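You operate a simulated robot arm through the tools that you are given. There is no shell and no other tool.

You run a simulated two-armed robot. Do the job below in one go: nothing can be reset, and whatever is moved stays where it is left.

Task
Swap the white lantern's flat pack for the fuller one in the caddy and switch it to low.
Fine: knob to off before the packs move; the flat pack goes into the middle caddy well; the weaker pack stays.

It is judged by the outcome, as a careful person would: the job done as asked, and still so three seconds after it is handed in. It fails if anything else is knocked over, pushed out of place, dropped, spilled or broken.

Robot
Two 7-joint arms with two-finger grippers on one trunk that stands fixed in place. Base frame: the origin is at the foot of the trunk, x ahead of it, y to its left, z up. Units: m, degrees, N and s.
The left shoulder is at [0.027, 0.175, 1.329], the right one opposite. With the tool pointing down near the work surface each hand reaches from about 0.18 to 0.82 m from the base axis, measured 20 degrees to its own side. Payload 2.94 kg a hand.
The tool frame of a hand sits at the grasp point between the pads (the TCP): z along the fingers, y along the line on which they close. The tips reach 0.03 m beyond it. The gripper opens to 0.138 m; its body begins 0.109 m behind the TCP.
Orientation is told as [roll, pitch, yaw] about the base's x, y, z axes, in that order, counted from this pose: with the fingers straight down and closing along the base's y, the tool's x points along the base's -x, its y along +y and its z along -z.

Tools
- The arms move only by the tool arm_command. It takes "left_rows", "right_rows" or both (then of equal length, played together; a hand with none holds still); each is one flat list of numbers, 7 for each row, row after row: the shift along the tool's x, y, z in m, then the turn, a rotation vector about the tool's x, y, z in degrees, then the opening, from 0 (shut) to 1 (fully open). In form: [x, y, z, rx, ry, rz, gripper, x, y, z, rx, ry, rz, gripper, ...]. A call has 1 to 20 rows; each row shifts and turns the commanded pose from where the row before left it, along the tool's axes as they then stand. Each row takes 0.2 s and may step no farther than 0.05 m and 8.6 degrees from the row before; otherwise, or with a gripper value out of range, the whole call is refused. Where a pose cannot be reached the arm comes as near as it can. A force on the tool above 40 N (or 10 N above the force at the start of the call, whichever is more), or a blocked arm, ends the call early, and 0.2 s more pass. Each finger travels about 0.045 m/s and halts on what it meets, pressing with about 22 N; the grip force reading is that of the motor and also rises with nothing between the fingers. The clock runs only during rows and for 0.2 s after the last one: add rows that do not move to give the fingers time. The reply holds the time, the measured pose of the TCP, the force on the tool along the base axes, the opening and the grip force, in the units named above and with some noise, with the torque about the TCP (base axes, N m) and any sound that the robot's microphone picked up.
- Cameras (640 x 400 px; columns grow to the right, rows downward): "scene" is now at [0.0584, 0.0685, 1.7975]; the picture's right is [0.71, -0.70, 0.00], its down [-0.48, -0.49, -0.73] and it looks along [0.51, 0.52, -0.68] (base axes); focal length 349 px, centre (320, 200). "left" rides on the left gripper at [0.071, -0.019, -0.146] in its tool frame; the picture's right is [0.26, 0.96, 0.00], its down [-0.85, 0.23, -0.48] and it looks along [-0.46, 0.12, 0.88] (tool axes); focal length 280 px, centre (320, 200). "right" rides on the right gripper at [0.071, 0.019, -0.146] in its tool frame; the picture's right is [-0.26, 0.97, 0.00], its down [-0.85, -0.23, -0.48] and it looks along [-0.46, -0.12, 0.88] (tool axes); focal length 280 px, centre (320, 200). There is no depth. A picture from a camera that has moved, and an enlarged one, comes with that camera's place and axes in the base frame and with its lens. The place of the scene camera against the robot may be out by one fixed shift of up to 0.025 m in any direction.
- snapshot(camera): a new picture of that camera. The clock stands still meanwhile.
- move_column(by): moves the trunk up (or, below 0, down) by that many m; the arms and the scene camera ride with it, the base frame stays. It gives what a move gives, with no picture.
- turn_head(pan, tilt): turns the head with the scene camera to pan (to the left, within 120 degrees either way) and tilt (down, from -29 to 69), counted from straight ahead of the robot (the tilt from the chest, where the trunk bows). It gives what a move gives.
- inspect(camera, box): a new picture of the part [left, top, right, bottom] of that camera's present view, enlarged. The clock stands still meanwhile.
- finish_job(): hands the job in; it is judged then, once.

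Nothing tells you positions but the pictures and the camera data. Unless the task says otherwise, let go and move clear before handing in.

The tools are called as a command line: name --argument value ..., lists and objects as JSON in quotes. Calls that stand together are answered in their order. arm_command: Moves the arms, as the interface text tells. Its arguments: {"type":"object","properties":{"left_rows":{"type":"array"},"right_rows":{"type":"array"}},"required":[]} The other tools are called the same way: move_column (by) moves the trunk up or down; turn_head (pan, tilt) turns the head that bears the scene camera; snapshot (camera) takes a picture; inspect (camera, box) takes an enlarged picture of a part of a camera's view; finish_job () hands the job in.

At the start:

```text
time_s: 0.0
left_eef_pos: [0.3482, 0.4692, 1.4192]
left_ee_rot: [0.0, 0.1, 0.0]
left_force: [-0.2, 0.1, 0.6]
left_moment: [-0.02, 0.03, -0.01]
left_opening: 0.1381
left_grip_force: 0.0
right_eef_pos: [0.503, 0.0916, 1.4331]
right_ee_rot: [0.1, 0.0, 0.1]
right_force: [-0.5, 0.1, -1.2]
right_moment: [-0.03, 0.0, 0.0]
right_opening: 0.1381
right_grip_force: 0.1
trunk travel left (down, up): [-0.5, 0.234]
head pan, tilt (commanded): [45.6, 43.0]
```

scene: 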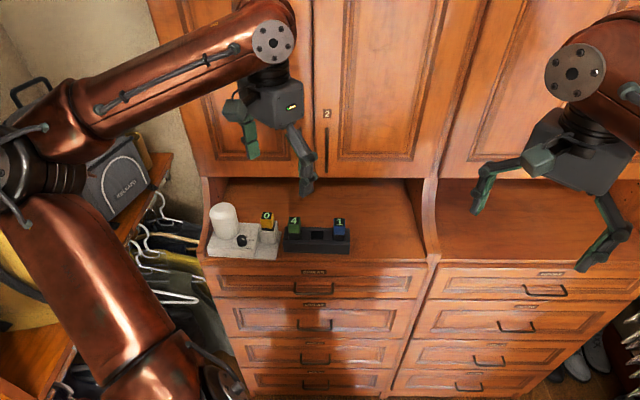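
right: 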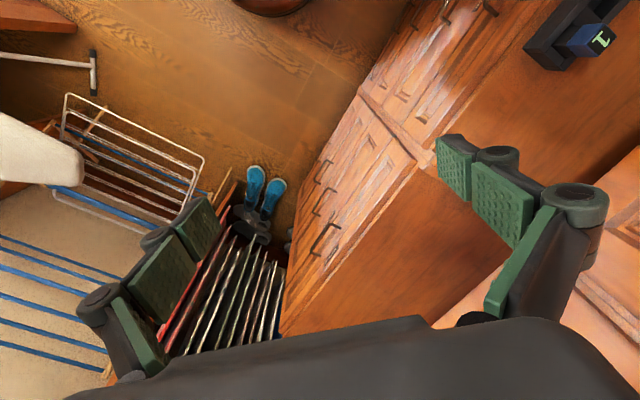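
left: 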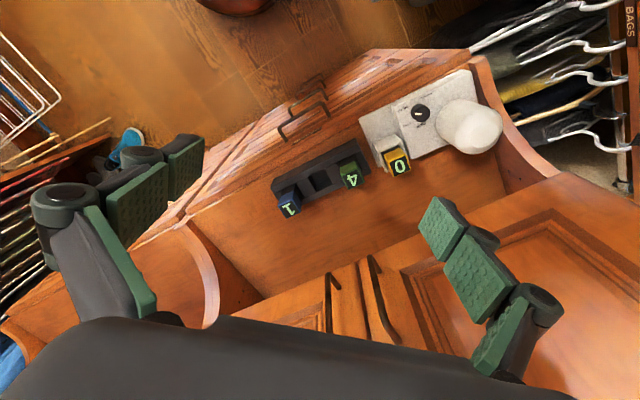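

I see the white lantern with a knob and a pack marked "0", and next to it a dark caddy holding packs "4" and "1" with an empty middle well. I'll take closer pictures before moving anything.

inspect --camera "scene" --box '[190, 180, 370, 290]'

inspect --camera "left" --box '[250, 50, 520, 220]'

```text
3.56 times, centred on (280, 235) of scene
camera zoom: at [0.0584, 0.0685, 1.7975], right [0.71, -0.7, 0.0], down [-0.48, -0.49, -0.73], along [0.51, 0.52, -0.68], focal length 1242 px, centre (462, 76)
```

zoom: 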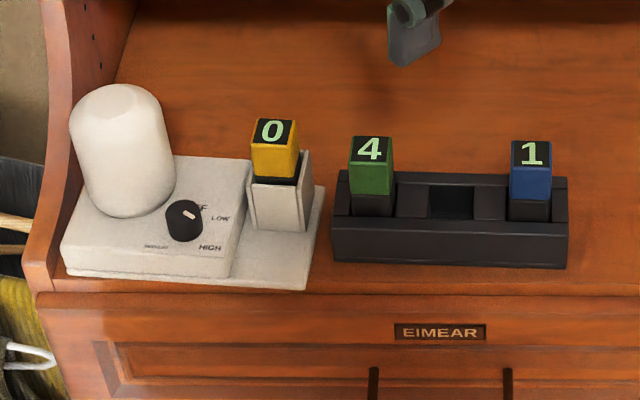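

```text
2.35 times, centred on (385, 135) of left
camera zoom: at [0.2798, 0.4503, 1.5653], right [-0.26, 0.96, 0.0], down [0.85, 0.23, 0.48], along [0.46, 0.12, -0.88], focal length 660 px, centre (167, 353)
```

zoom: 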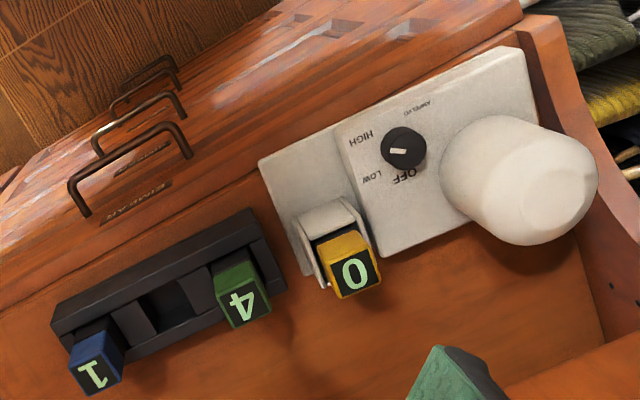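

The layout is clear now, so I need finer detail on the knob pointer, the pack socket and the caddy wells. I'll zoom in tightly with both cameras.

inspect --camera "left" --box '[385, 80, 465, 130]'

inspect --camera "left" --box '[350, 120, 430, 180]'

inspect --camera "left" --box '[260, 130, 380, 220]'

inspect --camera "scene" --box '[200, 195, 284, 265]'

inspect --camera "scene" --box '[276, 200, 360, 260]'

```text
8.00 times, centred on (425, 105) of left
camera zoom: at [0.2798, 0.4503, 1.5653], right [-0.26, 0.96, 0.0], down [0.85, 0.23, 0.48], along [0.46, 0.12, -0.88], focal length 2243 px, centre (-520, 960)
```

zoom: 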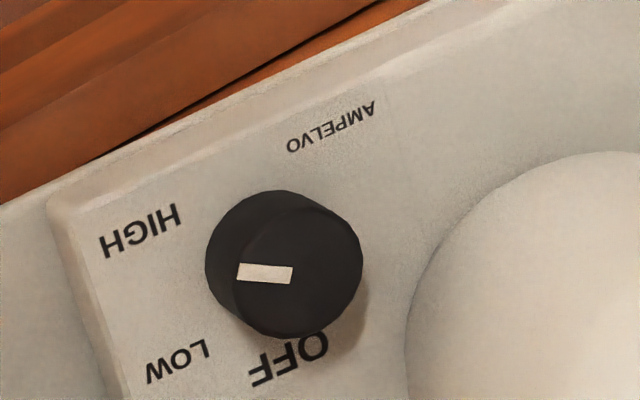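

```text
6.67 times, centred on (390, 150) of left
camera zoom: at [0.2798, 0.4503, 1.5653], right [-0.26, 0.96, 0.0], down [0.85, 0.23, 0.48], along [0.46, 0.12, -0.88], focal length 1869 px, centre (-147, 533)
```

zoom: 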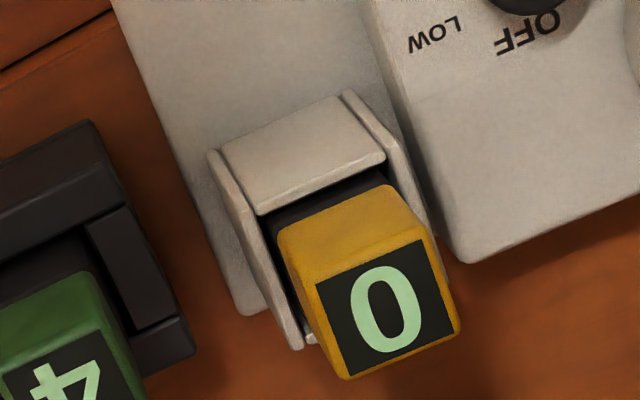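

```text
4.44 times, centred on (320, 175) of left
camera zoom: at [0.2798, 0.4503, 1.5653], right [-0.26, 0.96, 0.0], down [0.85, 0.23, 0.48], along [0.46, 0.12, -0.88], focal length 1246 px, centre (320, 311)
```

zoom: 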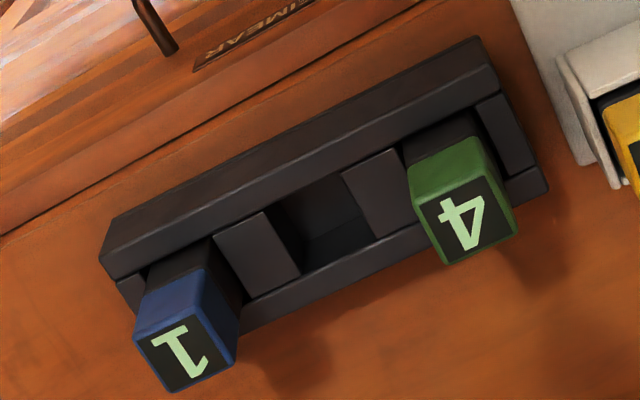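

```text
5.71 times, centred on (242, 230) of scene
camera zoom: at [0.0584, 0.0685, 1.7975], right [0.71, -0.7, 0.0], down [-0.48, -0.49, -0.73], along [0.51, 0.52, -0.68], focal length 1997 px, centre (766, 29)
```

zoom: 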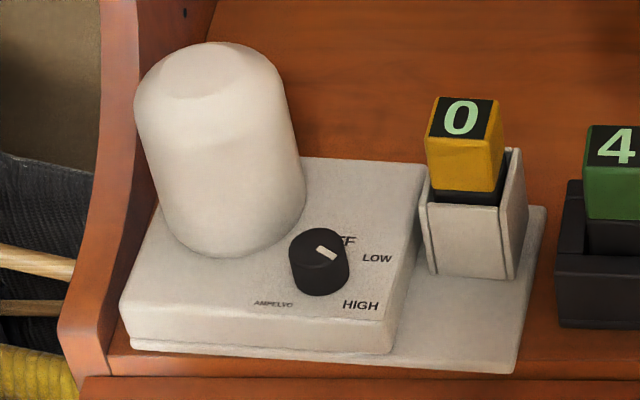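

```text
6.67 times, centred on (318, 230) of scene
camera zoom: at [0.0584, 0.0685, 1.7975], right [0.71, -0.7, 0.0], down [-0.48, -0.49, -0.73], along [0.51, 0.52, -0.68], focal length 2330 px, centre (333, 0)
```

zoom: 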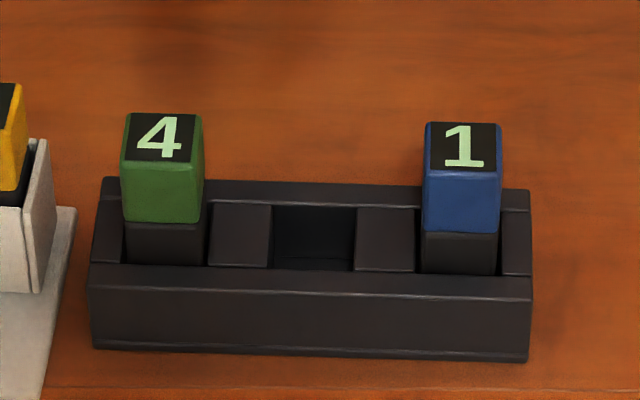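

The knob points at HIGH, "0" sits in the lantern socket, and the middle caddy well is empty. Before planning contacts I'll check the shape of the gripper fingers.

inspect --camera "left" --box '[400, 180, 580, 390]'

inspect --camera "scene" --box '[440, 100, 640, 290]'

inspect --camera "scene" --box '[200, 40, 360, 210]'

```text
1.90 times, centred on (490, 285) of left
camera zoom: at [0.2798, 0.4503, 1.5653], right [-0.26, 0.96, 0.0], down [0.85, 0.23, 0.48], along [0.46, 0.12, -0.88], focal length 534 px, centre (-4, 38)
```

zoom: 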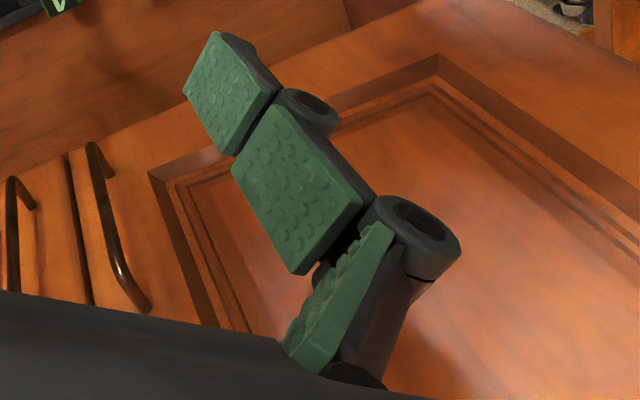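

```text
2.11 times, centred on (540, 195) of scene
camera zoom: at [0.0584, 0.0685, 1.7975], right [0.71, -0.7, 0.0], down [-0.48, -0.49, -0.73], along [0.51, 0.52, -0.68], focal length 736 px, centre (-143, 210)
```

zoom: 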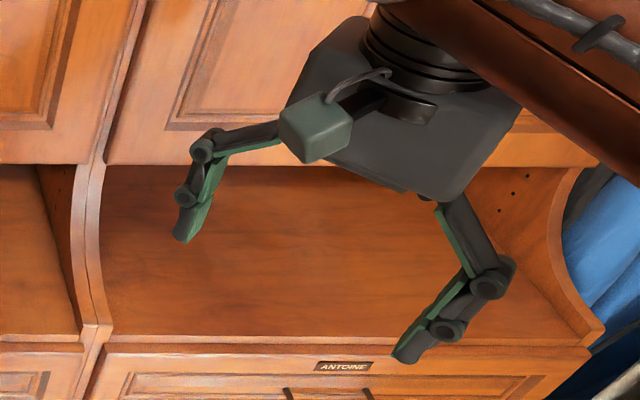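

```text
2.35 times, centred on (280, 125) of scene
camera zoom: at [0.0584, 0.0685, 1.7975], right [0.71, -0.7, 0.0], down [-0.48, -0.49, -0.73], along [0.51, 0.52, -0.68], focal length 822 px, centre (414, 376)
```

zoom: 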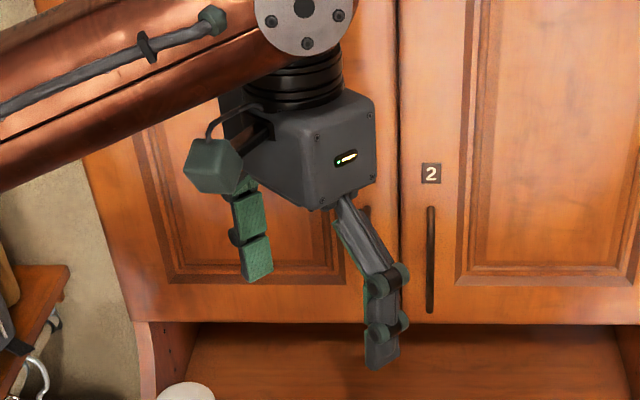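

The knob (about [0.33, 0.63, 1.09]), pack 0 and pack 4 (top about [0.43, 0.54, 1.19]) are all within left-arm reach, and the cabinet is turned about 40° from the base axes. I'll turn the left hand in place to get better views and to test how far the wrist turns.

arm_command --left_rows '[0, 0, 0, 0, 0, -8, 1, 0, 0, 0, 0, 0, -8, 1, 0, 0, 0, 0, 0, -8, 1, 0, 0, 0, 0, 0, -8, 1, 0, 0, 0, 0, 0, -8, 1]'

snapshot --camera "scene"

snapshot --camera "left"

```text
time_s: 1.2
left_eef_pos: [0.3485, 0.4686, 1.4188]
left_ee_rot: [0.0, 0.0, 40.1]
left_force: [0.1, -0.1, -0.5]
left_moment: [0.0, 0.0, 0.0]
left_opening: 0.1379
left_grip_force: 0.1
right_eef_pos: [0.5023, 0.0913, 1.4336]
right_ee_rot: [-0.1, 0.1, 0.0]
right_force: [-0.1, 0.1, 0.2]
right_moment: [-0.01, 0.02, -0.02]
right_opening: 0.1379
right_grip_force: 0.0
trunk travel left (down, up): [-0.5, 0.234]
head pan, tilt (commanded): [45.6, 43.0]
```

```text
taken
camera scene: at [0.0583, 0.0682, 1.7975], right [0.71, -0.7, 0.0], down [-0.48, -0.49, -0.73], along [0.51, 0.52, -0.68], focal length 349 px, centre (320, 200)
```

scene: 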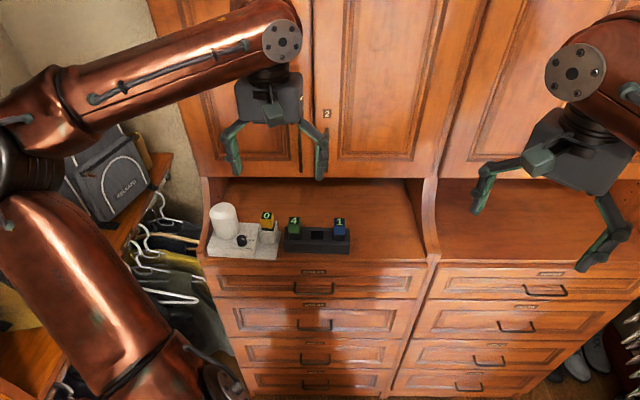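

```text
taken
camera left: at [0.3086, 0.4088, 1.5653], right [-0.82, 0.57, 0.0], down [0.5, 0.72, 0.48], along [0.27, 0.39, -0.88], focal length 280 px, centre (320, 200)
```

left: 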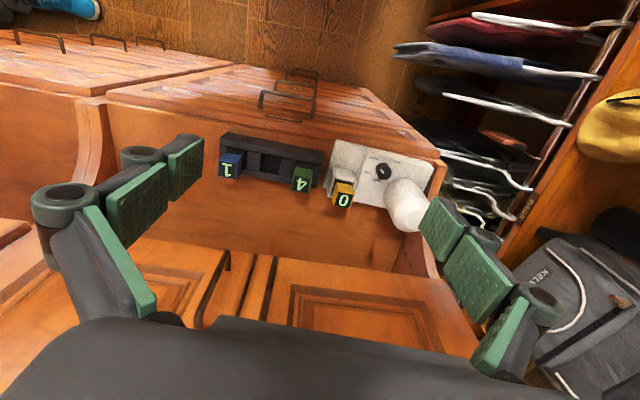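

Turning this way works cleanly and the arm stays clear. I'll continue the turn toward about +88° to see whether that wrist angle is reachable.

arm_command --left_rows '[0, 0, 0, 0, 0, -8, 1, 0, 0, 0, 0, 0, -8, 1, 0, 0, 0, 0, 0, -8, 1, 0, 0, 0, 0, 0, -8, 1, 0, 0, 0, 0, 0, -8, 1, 0, 0, 0, 0, 0, -8, 1]'

snapshot --camera "scene"

snapshot --camera "left"

```text
time_s: 2.6
left_eef_pos: [0.3499, 0.4689, 1.4181]
left_ee_rot: [0.0, 0.0, 88.1]
left_force: [-0.2, 0.1, 0.8]
left_moment: [-0.01, -0.01, 0.01]
left_opening: 0.138
left_grip_force: 0.1
right_eef_pos: [0.5028, 0.0906, 1.433]
right_ee_rot: [0.0, 0.0, 0.0]
right_force: [0.1, 0.0, -0.8]
right_moment: [-0.01, -0.02, 0.02]
right_opening: 0.138
right_grip_force: 0.1
trunk travel left (down, up): [-0.5, 0.234]
head pan, tilt (commanded): [45.6, 43.0]
```

```text
taken
camera scene: at [0.0584, 0.0681, 1.7975], right [0.71, -0.7, 0.0], down [-0.48, -0.49, -0.73], along [0.51, 0.52, -0.68], focal length 349 px, centre (320, 200)
```

scene: 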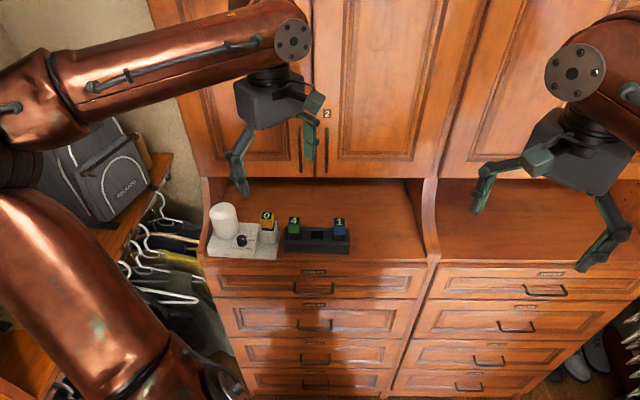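

```text
taken
camera left: at [0.3675, 0.3975, 1.5646], right [-0.97, -0.23, 0.0], down [-0.2, 0.86, 0.48], along [-0.11, 0.46, -0.88], focal length 280 px, centre (320, 200)
```

left: 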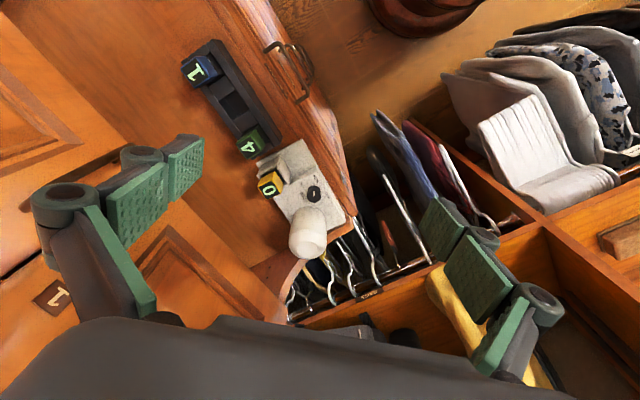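

The wrist reaches +88° comfortably. I'll zoom on the lantern and caddy from this pose to triangulate positions against the first view.

inspect --camera "left" --box '[245, 130, 365, 265]'

inspect --camera "left" --box '[170, 30, 300, 165]'

inspect --camera "left" --box '[280, 165, 350, 209]'

```text
2.96 times, centred on (305, 198) of left
camera zoom: at [0.3675, 0.3975, 1.5646], right [-0.97, -0.23, 0.0], down [-0.2, 0.86, 0.48], along [-0.11, 0.46, -0.88], focal length 831 px, centre (364, 207)
```

zoom: 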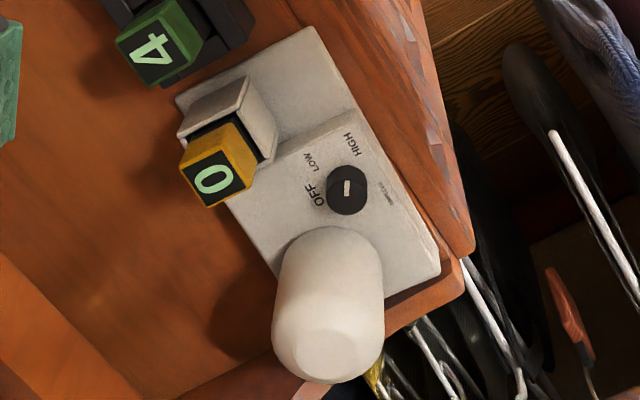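

```text
2.96 times, centred on (235, 98) of left
camera zoom: at [0.3675, 0.3975, 1.5646], right [-0.97, -0.23, 0.0], down [-0.2, 0.86, 0.48], along [-0.11, 0.46, -0.88], focal length 831 px, centre (572, 504)
```

zoom: 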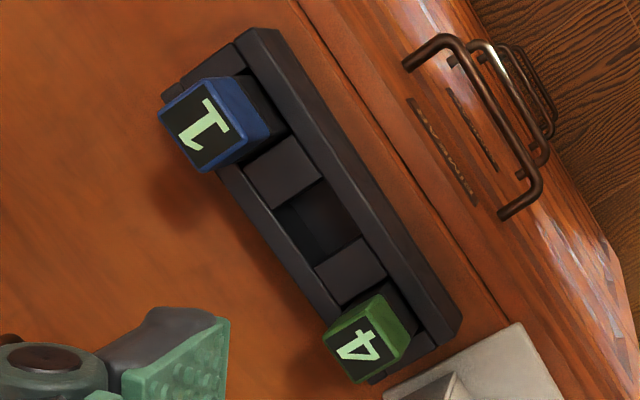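

```text
9.09 times, centred on (315, 187) of left
camera zoom: at [0.3675, 0.3975, 1.5646], right [-0.97, -0.23, 0.0], down [-0.2, 0.86, 0.48], along [-0.11, 0.46, -0.88], focal length 2549 px, centre (366, 318)
```

zoom: 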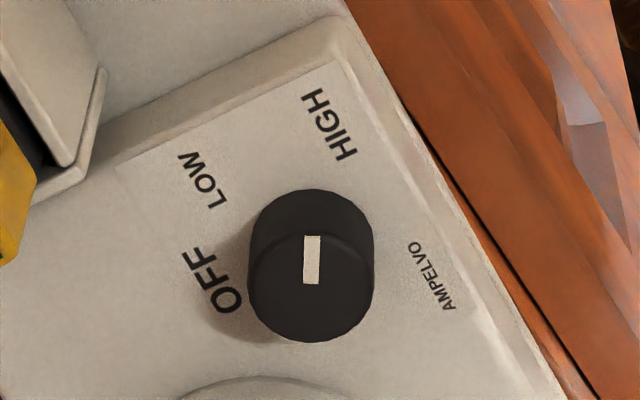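

From two views I get: knob top about [0.325, 0.622, 1.132] with the pointer at HIGH, pack 0 top about [0.400, 0.605, 1.177], pack 4 top about [0.436, 0.542, 1.179], and lamp axis about [0.324, 0.688]. I'll turn on to about 135° so the fingers close front-to-back on the packs, and shut the fingers partway in free space to see their shape.

arm_command --left_rows '[0, 0, 0, 0, 0, -8, 0.9, 0, 0, 0, 0, 0, -8, 0.8, 0, 0, 0, 0, 0, -8, 0.7, 0, 0, 0, 0, 0, -8, 0.6, 0, 0, 0, 0, 0, -8, 0.5, 0, 0, 0, 0, 0, -6, 0.4, 0, 0, 0, 0, 0, 0, 0.3, 0, 0, 0, 0, 0, 0, 0.3]'

snapshot --camera "scene"

snapshot --camera "left"

```text
time_s: 4.4
left_eef_pos: [0.35, 0.4706, 1.418]
left_ee_rot: [-0.1, 0.1, 134.0]
left_force: [-0.8, -0.1, 0.3]
left_moment: [0.01, -0.01, -0.03]
left_opening: 0.0415
left_grip_force: 0.1
right_eef_pos: [0.5024, 0.0913, 1.4335]
right_ee_rot: [-0.1, -0.1, 0.0]
right_force: [-0.4, -0.2, 0.4]
right_moment: [-0.02, 0.0, 0.01]
right_opening: 0.1381
right_grip_force: 0.0
trunk travel left (down, up): [-0.5, 0.234]
head pan, tilt (commanded): [45.6, 43.0]
```

```text
taken
camera scene: at [0.0584, 0.0683, 1.7975], right [0.71, -0.7, 0.0], down [-0.48, -0.49, -0.73], along [0.51, 0.52, -0.68], focal length 349 px, centre (320, 200)
```

scene: 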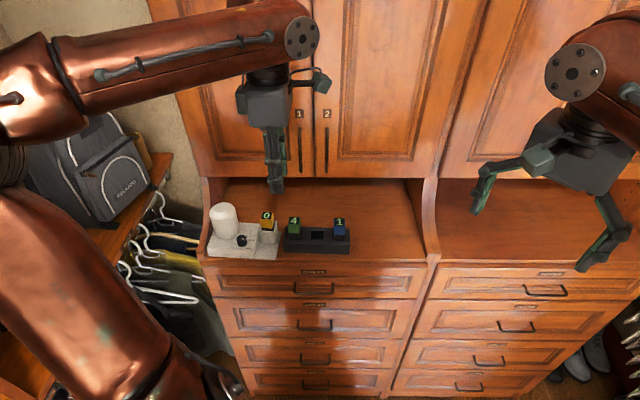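

```text
taken
camera left: at [0.4142, 0.4331, 1.5646], right [-0.51, -0.86, 0.0], down [-0.76, 0.45, 0.48], along [-0.41, 0.24, -0.88], focal length 280 px, centre (320, 200)
```

left: 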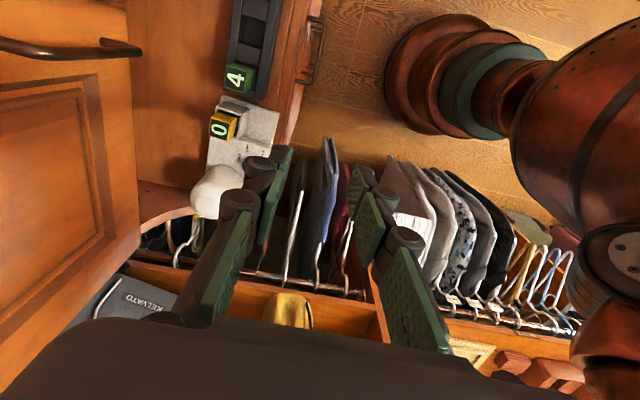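

The arm reaches 134° and the fingers stay roughly parallel when partly closed. I'll move the hand to a viewing pose well above pack 0, clear of the upper doors (door handles about 5–8 cm behind the packs).

arm_command --left_rows '[-0.00874, -0.02234, 0.0176, 0, 0, 0, 0.4, -0.00874, -0.02234, 0.0176, 0, 0, 0, 0.4, -0.00874, -0.02234, 0.0176, 0, 0, 0, 0.4, -0.00874, -0.02234, 0.0176, 0, 0, 0, 0.4, -0.00874, -0.02234, 0.0176, 0, 0, 0, 0.4]'

snapshot --camera "left"

snapshot --camera "scene"

```text
time_s: 5.6
left_eef_pos: [0.399, 0.5803, 1.329]
left_ee_rot: [0.0, 0.0, 134.0]
left_force: [0.5, 0.7, 0.0]
left_moment: [-0.02, -0.03, 0.02]
left_opening: 0.055
left_grip_force: 0.1
right_eef_pos: [0.5035, 0.0925, 1.4337]
right_ee_rot: [-0.1, 0.0, 0.0]
right_force: [-0.1, 0.3, 0.1]
right_moment: [0.01, -0.02, 0.01]
right_opening: 0.1382
right_grip_force: 0.0
trunk travel left (down, up): [-0.5, 0.234]
head pan, tilt (commanded): [45.6, 43.0]
```

```text
taken
camera left: at [0.4628, 0.5433, 1.4758], right [-0.51, -0.86, 0.0], down [-0.76, 0.45, 0.48], along [-0.41, 0.24, -0.88], focal length 280 px, centre (320, 200)
```

left: 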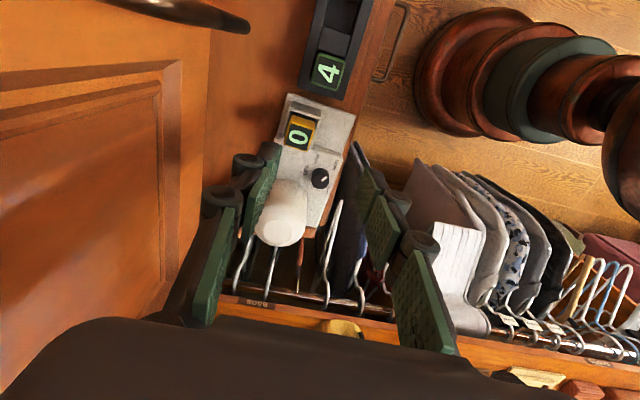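

```text
taken
camera scene: at [0.0594, 0.0705, 1.7974], right [0.71, -0.7, 0.0], down [-0.48, -0.49, -0.73], along [0.51, 0.52, -0.68], focal length 349 px, centre (320, 200)
```

scene: 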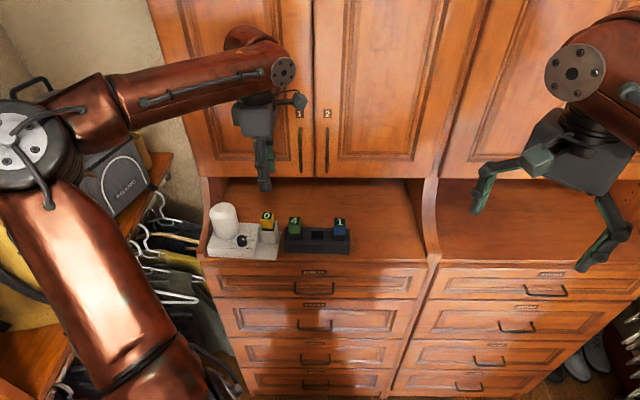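

The view matches my estimates well (pack 0 appears within a few pixels of prediction). I'll zoom in to refine positions and angles of the lantern, pack and caddy.

inspect --camera "left" --box '[260, 85, 372, 155]'

inspect --camera "left" --box '[280, 0, 408, 100]'

inspect --camera "left" --box '[240, 145, 360, 250]'

```text
5.71 times, centred on (316, 120) of left
camera zoom: at [0.4628, 0.5433, 1.4758], right [-0.51, -0.86, 0.0], down [-0.76, 0.45, 0.48], along [-0.41, 0.24, -0.88], focal length 1602 px, centre (343, 657)
```

zoom: 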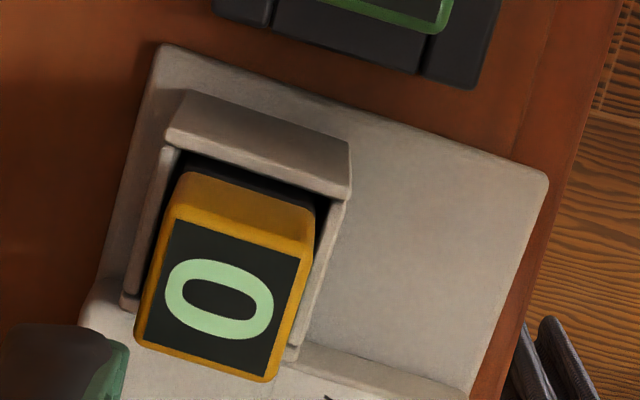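

```text
4.00 times, centred on (344, 50) of left
camera zoom: at [0.4628, 0.5433, 1.4758], right [-0.51, -0.86, 0.0], down [-0.76, 0.45, 0.48], along [-0.41, 0.24, -0.88], focal length 1122 px, centre (224, 800)
```

zoom: 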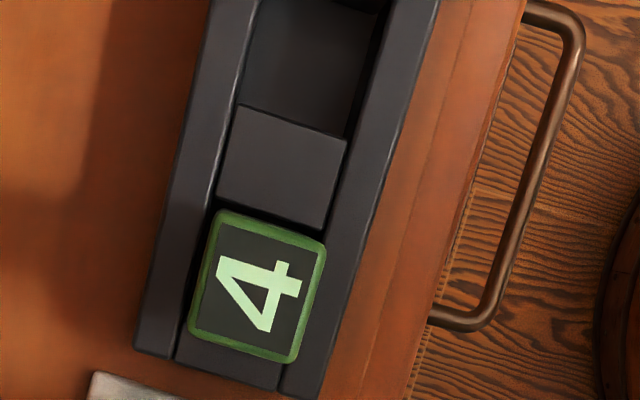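

```text
3.81 times, centred on (300, 198) of left
camera zoom: at [0.4628, 0.5433, 1.4758], right [-0.51, -0.86, 0.0], down [-0.76, 0.45, 0.48], along [-0.41, 0.24, -0.88], focal length 1068 px, centre (396, 210)
```

zoom: 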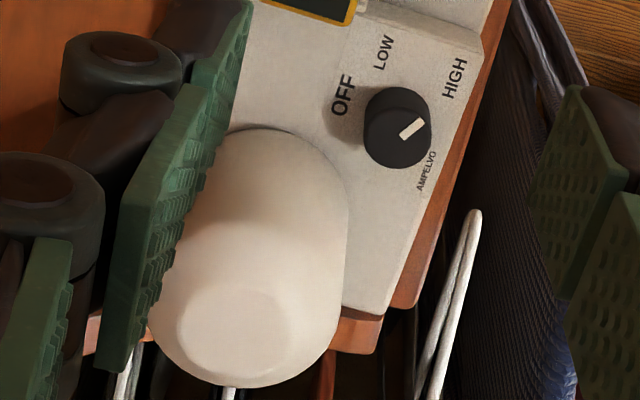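

Refined estimates: knob axis about [0.326, 0.624] with top at z≈1.129, lamp axis about [0.322, 0.687] (radius 33 mm, top z≈1.20), lantern depth axis 40°, caddy depth axis about 44°. Next I'll turn to 63° and hover above the knob with the fingers straddling it side-on to the lamp.

arm_command --left_rows '[0, 0, 0, 0, 0, 7.1, 0.33, 0, 0, 0, 0, 0, 7.1, 0.33, 0, 0, 0, 0, 0, 7.1, 0.33, 0, 0, 0, 0, 0, 7.1, 0.33, 0, 0, 0, 0, 0, 7.1, 0.33, 0, 0, 0, 0, 0, 7.1, 0.33, 0, 0, 0, 0, 0, 7.1, 0.33, 0, 0, 0, 0, 0, 7.1, 0.33, 0, 0, 0, 0, 0, 7.1, 0.33, 0, 0, 0, 0, 0, 7.1, 0.33, -0.00135, 0.0216, 0.02, 0, 0, 0, 0.33, -0.00135, 0.0216, 0.02, 0, 0, 0, 0.33, -0.00135, 0.0216, 0.02, 0, 0, 0, 0.33, -0.00135, 0.0216, 0.02, 0, 0, 0, 0.33]'

snapshot --camera "left"

snapshot --camera "scene"

```text
time_s: 8.6
left_eef_pos: [0.322, 0.6235, 1.2531]
left_ee_rot: [-0.1, -0.1, 63.0]
left_force: [-0.2, -0.4, -0.6]
left_moment: [0.02, -0.02, 0.0]
left_opening: 0.0454
left_grip_force: 0.0
right_eef_pos: [0.5004, 0.0907, 1.4341]
right_ee_rot: [0.1, 0.0, 0.1]
right_force: [-0.5, 0.0, -0.2]
right_moment: [0.03, 0.0, 0.0]
right_opening: 0.1381
right_grip_force: 0.1
trunk travel left (down, up): [-0.5, 0.234]
head pan, tilt (commanded): [45.6, 43.0]
```

```text
taken
camera left: at [0.3093, 0.5522, 1.3996], right [-0.98, 0.2, 0.0], down [0.18, 0.86, 0.48], along [0.1, 0.47, -0.88], focal length 280 px, centre (320, 200)
```

left: 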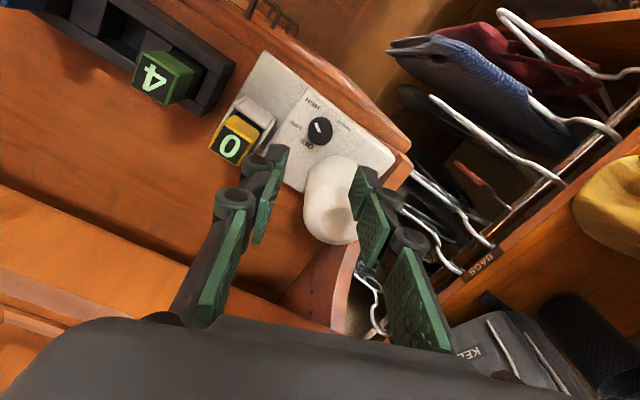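

```text
taken
camera scene: at [0.0571, 0.0684, 1.7975], right [0.71, -0.7, 0.0], down [-0.48, -0.49, -0.73], along [0.51, 0.52, -0.68], focal length 349 px, centre (320, 200)
```

scene: 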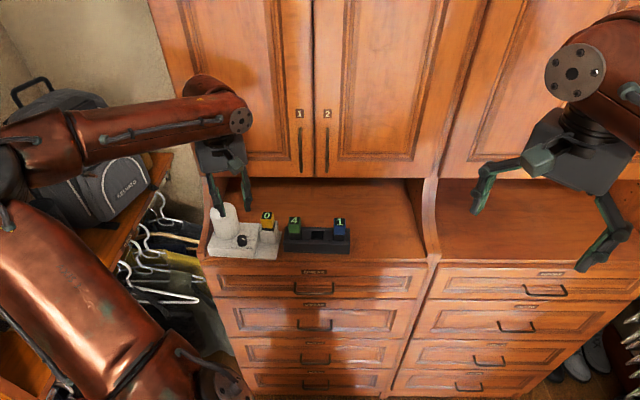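

The hand hovers above the knob, but the reading differs a few mm from the command. I'll let it settle and re-read before measuring the knob in this view.

arm_command --left_rows '[0, 0, 0, 0, 0, 0, 0.33, 0, 0, 0, 0, 0, 0, 0.33]'

inspect --camera "left" --box '[230, 80, 400, 210]'

inspect --camera "scene" --box '[170, 120, 300, 270]'

```text
time_s: 9.2
left_eef_pos: [0.325, 0.624, 1.2517]
left_ee_rot: [-0.1, -0.1, 63.0]
left_force: [0.0, -0.6, -0.3]
left_moment: [0.0, 0.0, -0.02]
left_opening: 0.0454
left_grip_force: 0.0
right_eef_pos: [0.5021, 0.0922, 1.4337]
right_ee_rot: [0.0, 0.0, 0.0]
right_force: [-0.4, 0.1, -0.3]
right_moment: [-0.02, 0.01, -0.01]
right_opening: 0.1378
right_grip_force: 0.1
trunk travel left (down, up): [-0.5, 0.234]
head pan, tilt (commanded): [45.6, 43.0]
```

```text
3.08 times, centred on (315, 145) of left
camera zoom: at [0.3105, 0.552, 1.3994], right [-0.98, 0.2, 0.0], down [0.18, 0.86, 0.48], along [0.1, 0.47, -0.88], focal length 863 px, centre (335, 369)
```

zoom: 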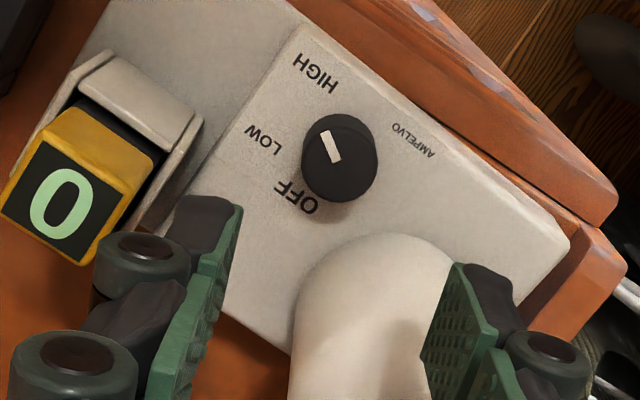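

```text
2.67 times, centred on (235, 195) of scene
camera zoom: at [0.0584, 0.0684, 1.7975], right [0.71, -0.7, 0.0], down [-0.48, -0.49, -0.73], along [0.51, 0.52, -0.68], focal length 932 px, centre (547, 213)
```

zoom: 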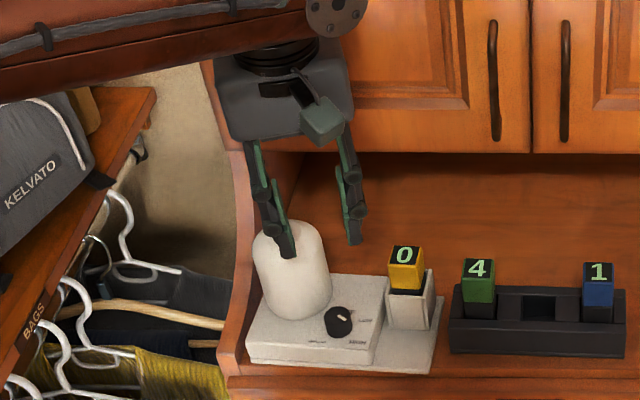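

The settled reading matches the command, and this view puts the knob axis at about [0.325, 0.624], panel z≈1.109, knob top z≈1.129. I'll lower so the tips are just above the knob top and check the centring.

arm_command --left_rows '[0, 0.0004, 0.03, 0, 0, 0, 0.29, 0, 0, 0.03, 0, 0, 0, 0.29, 0, 0, 0.022, 0, 0, 0, 0.29, 0, 0, 0, 0, 0, 0, 0.29, 0, 0, 0, 0, 0, 0, 0.29]'

snapshot --camera "left"

inspect --camera "scene" --box '[190, 170, 300, 270]'

```text
time_s: 10.4
left_eef_pos: [0.3208, 0.6245, 1.1698]
left_ee_rot: [0.0, -0.1, 63.0]
left_force: [-0.2, 0.2, -0.6]
left_moment: [-0.01, 0.0, 0.0]
left_opening: 0.04
left_grip_force: 0.1
right_eef_pos: [0.5004, 0.0909, 1.4326]
right_ee_rot: [-0.1, 0.0, 0.1]
right_force: [0.9, 0.0, -0.3]
right_moment: [-0.01, 0.01, 0.0]
right_opening: 0.138
right_grip_force: 0.1
trunk travel left (down, up): [-0.5, 0.234]
head pan, tilt (commanded): [45.6, 43.0]
```

```text
taken
camera left: at [0.3079, 0.5523, 1.3159], right [-0.98, 0.2, 0.0], down [0.18, 0.86, 0.48], along [0.1, 0.47, -0.88], focal length 280 px, centre (320, 200)
```

left: 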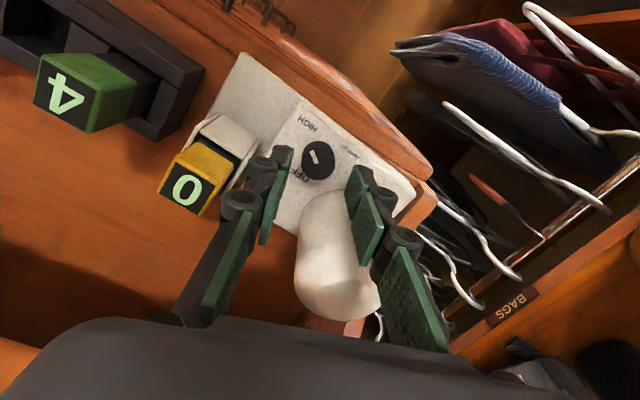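

```text
4.00 times, centred on (245, 220) of scene
camera zoom: at [0.0585, 0.0686, 1.7975], right [0.71, -0.7, 0.0], down [-0.48, -0.49, -0.73], along [0.51, 0.52, -0.68], focal length 1398 px, centre (620, 120)
```

zoom: 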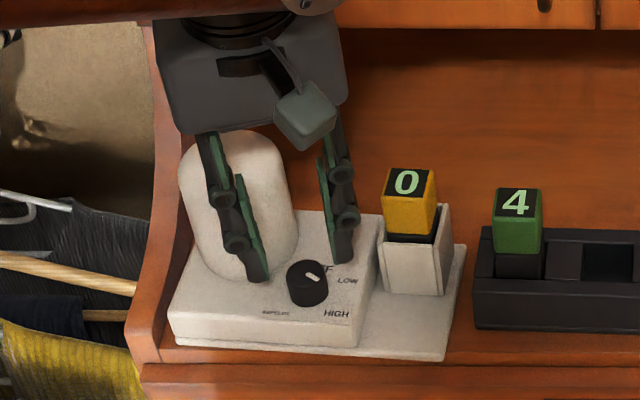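

The reading again lags a few mm just after moving, so I'll wait for it to settle before judging centring.

arm_command --left_rows '[0, 0, 0, 0, 0, 0, 0.29, 0, 0, 0, 0, 0, 0, 0.29, 0, 0, 0, 0, 0, 0, 0.29, 0, 0, 0, 0, 0, 0, 0.29]'

inspect --camera "left" --box '[230, 100, 410, 250]'

```text
time_s: 11.4
left_eef_pos: [0.3213, 0.624, 1.1694]
left_ee_rot: [-0.1, 0.0, 63.1]
left_force: [-0.5, 0.4, 0.0]
left_moment: [-0.01, -0.01, -0.04]
left_opening: 0.0398
left_grip_force: 0.1
right_eef_pos: [0.5017, 0.091, 1.4334]
right_ee_rot: [-0.1, 0.0, -0.1]
right_force: [0.0, -0.4, 0.3]
right_moment: [0.01, 0.0, 0.03]
right_opening: 0.1379
right_grip_force: 0.0
trunk travel left (down, up): [-0.5, 0.234]
head pan, tilt (commanded): [45.6, 43.0]
```

```text
2.67 times, centred on (320, 175) of left
camera zoom: at [0.3079, 0.5523, 1.3162], right [-0.98, 0.2, 0.0], down [0.18, 0.86, 0.48], along [0.1, 0.47, -0.88], focal length 748 px, centre (320, 267)
```

zoom: 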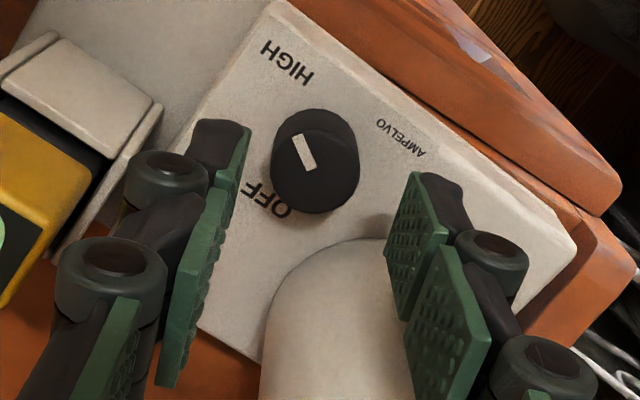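

The knob sits within about 1.5 mm of the grip centre in this view. I'll apply that small correction, lower to straddle the knob with tips about 6 mm above the panel, and look again.

arm_command --left_rows '[0.0009, -0.0015, 0.012, 0, 0, 0, 0.29, 0, 0, 0.0124, 0, 0, 0, 0.29, 0, 0, 0, 0, 0, 0, 0.29, 0, 0, 0, 0, 0, 0, 0.29, 0, 0, 0, 0, 0, 0, 0.29]'

inspect --camera "left" --box '[230, 100, 410, 250]'

inspect --camera "scene" --box '[200, 190, 284, 260]'

```text
time_s: 12.6
left_eef_pos: [0.325, 0.6235, 1.1452]
left_ee_rot: [0.0, 0.0, 63.0]
left_force: [0.4, 0.4, 0.3]
left_moment: [0.01, -0.03, 0.02]
left_opening: 0.0399
left_grip_force: 0.1
right_eef_pos: [0.5028, 0.0916, 1.4341]
right_ee_rot: [0.1, 0.0, -0.1]
right_force: [-0.2, -0.3, -0.5]
right_moment: [0.03, 0.01, 0.0]
right_opening: 0.1377
right_grip_force: 0.0
trunk travel left (down, up): [-0.5, 0.234]
head pan, tilt (commanded): [45.6, 43.0]
```

```text
2.67 times, centred on (320, 175) of left
camera zoom: at [0.3115, 0.5516, 1.2912], right [-0.98, 0.2, 0.0], down [0.18, 0.86, 0.48], along [0.1, 0.47, -0.88], focal length 748 px, centre (320, 267)
```

zoom: 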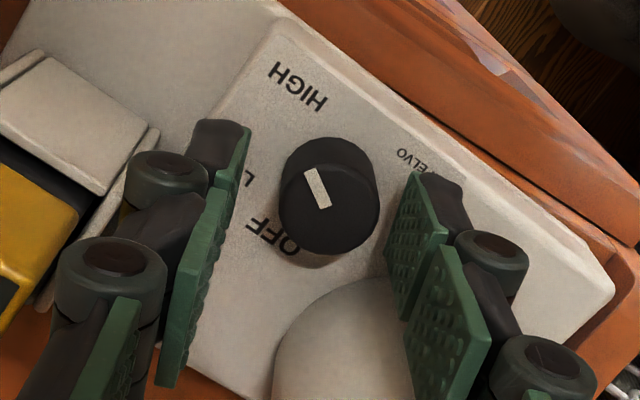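

```text
5.71 times, centred on (242, 225) of scene
camera zoom: at [0.0584, 0.0688, 1.7975], right [0.71, -0.7, 0.0], down [-0.48, -0.49, -0.73], along [0.51, 0.52, -0.68], focal length 1997 px, centre (766, 57)
```

zoom: 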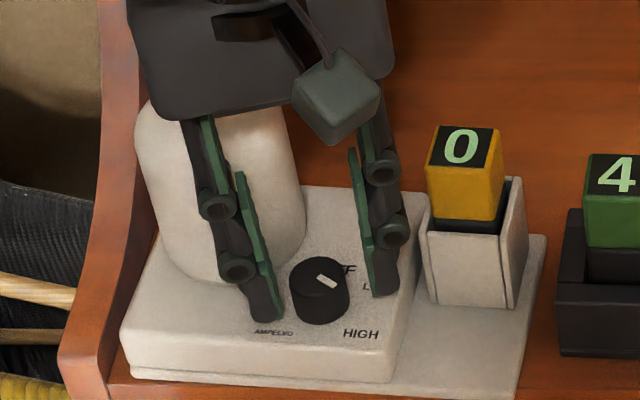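

The knob is now about 2 mm off grip centre toward one finger; the measured pose and both views agree on the axis at [0.3226, 0.6227]. I'll nudge by that amount and confirm before closing.

arm_command --left_rows '[0.0018, 0.0018, 0, 0, 0, 0, 0.29, 0, 0, 0, 0, 0, 0, 0.29, 0, 0, 0, 0, 0, 0, 0.29, 0, 0, 0, 0, 0, 0, 0.29]'

inspect --camera "left" --box '[230, 100, 410, 250]'

```text
time_s: 13.6
left_eef_pos: [0.3229, 0.6224, 1.1456]
left_ee_rot: [0.1, 0.0, 63.0]
left_force: [1.0, 0.4, 0.1]
left_moment: [0.0, 0.0, 0.0]
left_opening: 0.0398
left_grip_force: 0.0
right_eef_pos: [0.5028, 0.0913, 1.4349]
right_ee_rot: [0.0, 0.0, 0.1]
right_force: [0.2, -0.4, -0.8]
right_moment: [0.02, 0.01, 0.01]
right_opening: 0.1379
right_grip_force: 0.0
trunk travel left (down, up): [-0.5, 0.234]
head pan, tilt (commanded): [45.6, 43.0]
```

```text
2.67 times, centred on (320, 175) of left
camera zoom: at [0.3096, 0.5505, 1.2915], right [-0.98, 0.2, 0.0], down [0.18, 0.86, 0.48], along [0.1, 0.47, -0.88], focal length 748 px, centre (320, 267)
```

zoom: 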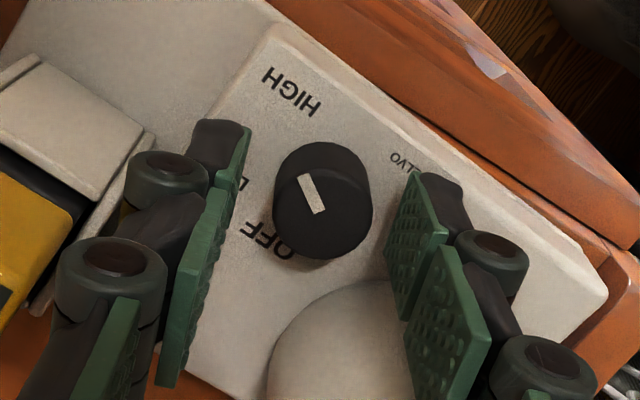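

The knob is centred between the pads. I'll close on it now.

arm_command --left_rows '[0, 0, 0, 0, 0, 0, 0.24, 0, 0, 0, 0, 0, 0, 0.2, 0, 0, 0, 0, 0, 0, 0.16, 0, 0, 0, 0, 0, 0, 0.12, 0, 0, 0, 0, 0, 0, 0.1, 0, 0, 0, 0, 0, 0, 0.1]'

inspect --camera "left" --box '[230, 100, 410, 250]'

```text
time_s: 15.0
left_eef_pos: [0.3228, 0.6225, 1.1455]
left_ee_rot: [0.1, 0.0, 63.0]
left_force: [-2.5, 1.2, 0.0]
left_moment: [0.01, 0.1, 0.01]
left_opening: 0.0239
left_grip_force: 22.2
right_eef_pos: [0.5028, 0.0915, 1.4335]
right_ee_rot: [0.0, -0.1, 0.1]
right_force: [-0.5, 0.7, 0.2]
right_moment: [0.01, -0.01, 0.01]
right_opening: 0.138
right_grip_force: 0.1
trunk travel left (down, up): [-0.5, 0.234]
head pan, tilt (commanded): [45.6, 43.0]
```

```text
2.67 times, centred on (320, 175) of left
camera zoom: at [0.3093, 0.5507, 1.2914], right [-0.98, 0.2, 0.0], down [0.18, 0.86, 0.48], along [0.1, 0.47, -0.88], focal length 748 px, centre (320, 267)
```

zoom: 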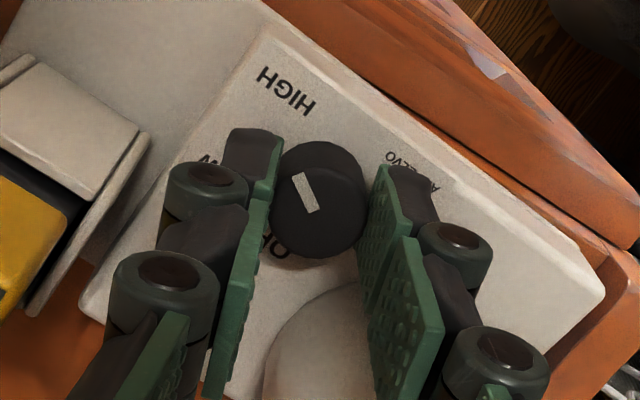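

Gripped at 24 mm with little side force. I'll rotate counter-clockwise (toward OFF) 30° first and check that the knob follows without moving the lantern.

arm_command --left_rows '[0, 0, 0, 0, 0, -6, 0.1, 0, 0, 0, 0, 0, -6, 0.1, 0, 0, 0, 0, 0, -6, 0.1, 0, 0, 0, 0, 0, -6, 0.1, 0, 0, 0, 0, 0, -6, 0.1]'

inspect --camera "left" --box '[230, 100, 410, 250]'

inspect --camera "scene" --box '[200, 190, 284, 260]'

```text
time_s: 16.2
left_eef_pos: [0.3232, 0.6219, 1.1456]
left_ee_rot: [-0.1, 0.0, 93.1]
left_force: [2.2, 2.9, 5.1]
left_moment: [0.12, -0.05, -0.03]
left_opening: 0.0239
left_grip_force: 22.4
right_eef_pos: [0.5017, 0.0919, 1.4337]
right_ee_rot: [0.0, 0.0, 0.0]
right_force: [-0.6, 0.1, 0.6]
right_moment: [-0.04, 0.01, 0.02]
right_opening: 0.1377
right_grip_force: 0.0
trunk travel left (down, up): [-0.5, 0.234]
head pan, tilt (commanded): [45.6, 43.0]
```

```text
2.67 times, centred on (320, 175) of left
camera zoom: at [0.3477, 0.552, 1.2913], right [-0.95, -0.31, 0.0], down [-0.28, 0.83, 0.48], along [-0.15, 0.45, -0.88], focal length 748 px, centre (320, 267)
```

zoom: 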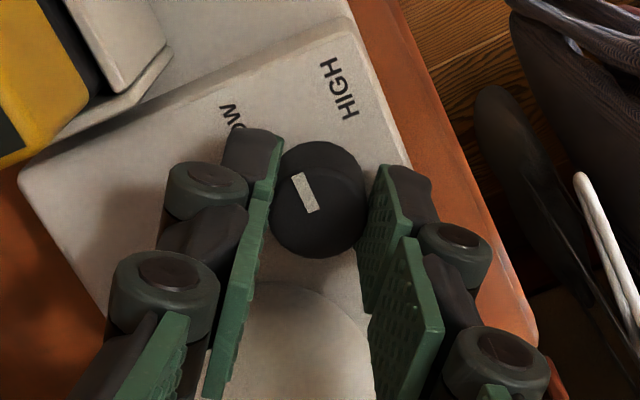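

```text
5.71 times, centred on (242, 225) of scene
camera zoom: at [0.0587, 0.0686, 1.7975], right [0.71, -0.7, 0.0], down [-0.48, -0.49, -0.73], along [0.51, 0.52, -0.68], focal length 1997 px, centre (766, 57)
```

zoom: 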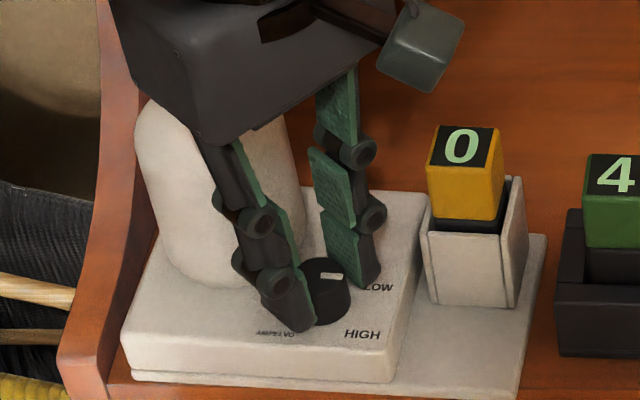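

The knob follows the grip and the lantern hasn't moved. I'll turn another 30°.

arm_command --left_rows '[0, 0, 0, 0, 0, -6, 0.1, 0, 0, 0, 0, 0, -6, 0.1, 0, 0, 0, 0, 0, -6, 0.1, 0, 0, 0, 0, 0, -6, 0.1, 0, 0, 0, 0, 0, -6, 0.1]'

inspect --camera "left" --box '[230, 100, 410, 250]'

inspect --camera "scene" --box '[200, 190, 284, 260]'

```text
time_s: 17.4
left_eef_pos: [0.3217, 0.6212, 1.1451]
left_ee_rot: [0.0, 0.0, 123.0]
left_force: [5.5, 4.5, 8.6]
left_moment: [0.16, -0.1, -0.05]
left_opening: 0.0241
left_grip_force: 22.0
right_eef_pos: [0.5034, 0.0921, 1.4333]
right_ee_rot: [0.1, 0.0, 0.0]
right_force: [-0.2, 0.3, 0.1]
right_moment: [-0.01, 0.02, 0.03]
right_opening: 0.138
right_grip_force: 0.0
trunk travel left (down, up): [-0.5, 0.234]
head pan, tilt (commanded): [45.6, 43.0]
```

```text
2.67 times, centred on (320, 175) of left
camera zoom: at [0.3798, 0.5721, 1.2912], right [-0.67, -0.75, 0.0], down [-0.66, 0.58, 0.48], along [-0.36, 0.32, -0.88], focal length 748 px, centre (320, 267)
```

zoom: 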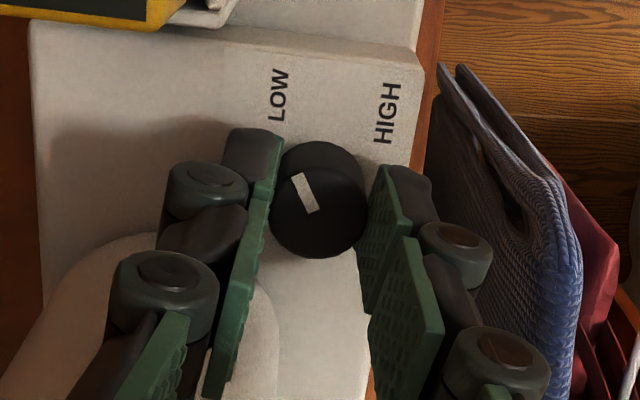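

```text
5.71 times, centred on (242, 225) of scene
camera zoom: at [0.059, 0.0684, 1.7975], right [0.71, -0.7, 0.0], down [-0.48, -0.49, -0.73], along [0.51, 0.52, -0.68], focal length 1997 px, centre (766, 57)
```

zoom: 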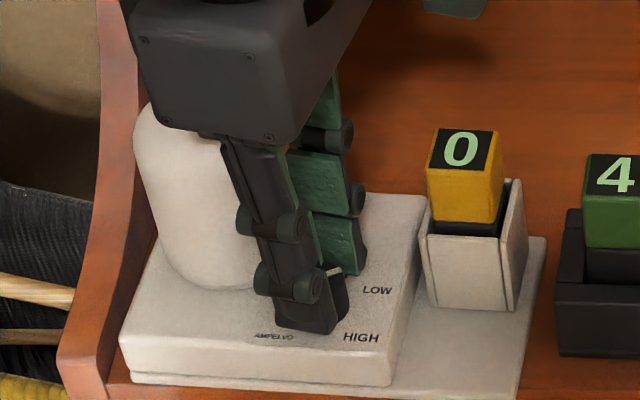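

The knob is now about at LOW. I'll release, swing back 60° without touching it, and check centring for the second grip.

arm_command --left_rows '[0, 0, 0, 0, 0, 0, 0.2, 0, 0, 0, 0, 0, 0, 0.29, 0, 0, 0, 0, 0, 0, 0.29, 0, 0, 0, 0, 0, 0, 0.29]'

inspect --camera "left" --box '[230, 100, 410, 250]'

```text
time_s: 18.4
left_eef_pos: [0.3227, 0.6204, 1.1452]
left_ee_rot: [0.0, 0.0, 122.9]
left_force: [-0.8, 0.2, -0.5]
left_moment: [0.01, 0.01, 0.05]
left_opening: 0.0401
left_grip_force: 0.1
right_eef_pos: [0.5018, 0.0917, 1.4331]
right_ee_rot: [-0.1, 0.0, 0.0]
right_force: [-0.5, 0.4, -1.6]
right_moment: [-0.02, 0.01, 0.0]
right_opening: 0.1381
right_grip_force: 0.1
trunk travel left (down, up): [-0.5, 0.234]
head pan, tilt (commanded): [45.6, 43.0]
```

```text
2.67 times, centred on (320, 175) of left
camera zoom: at [0.3792, 0.5721, 1.291], right [-0.67, -0.75, 0.0], down [-0.66, 0.59, 0.48], along [-0.36, 0.32, -0.88], focal length 748 px, centre (320, 267)
```

zoom: 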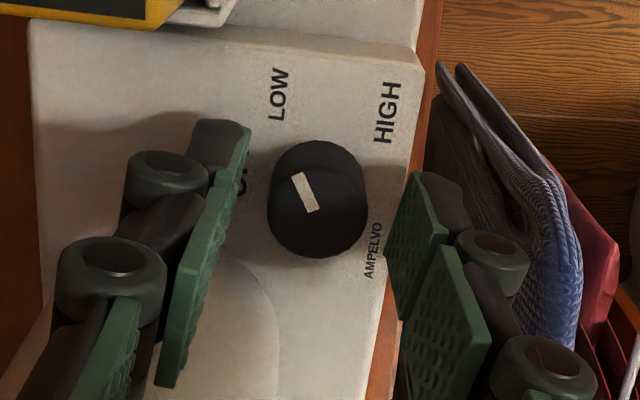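

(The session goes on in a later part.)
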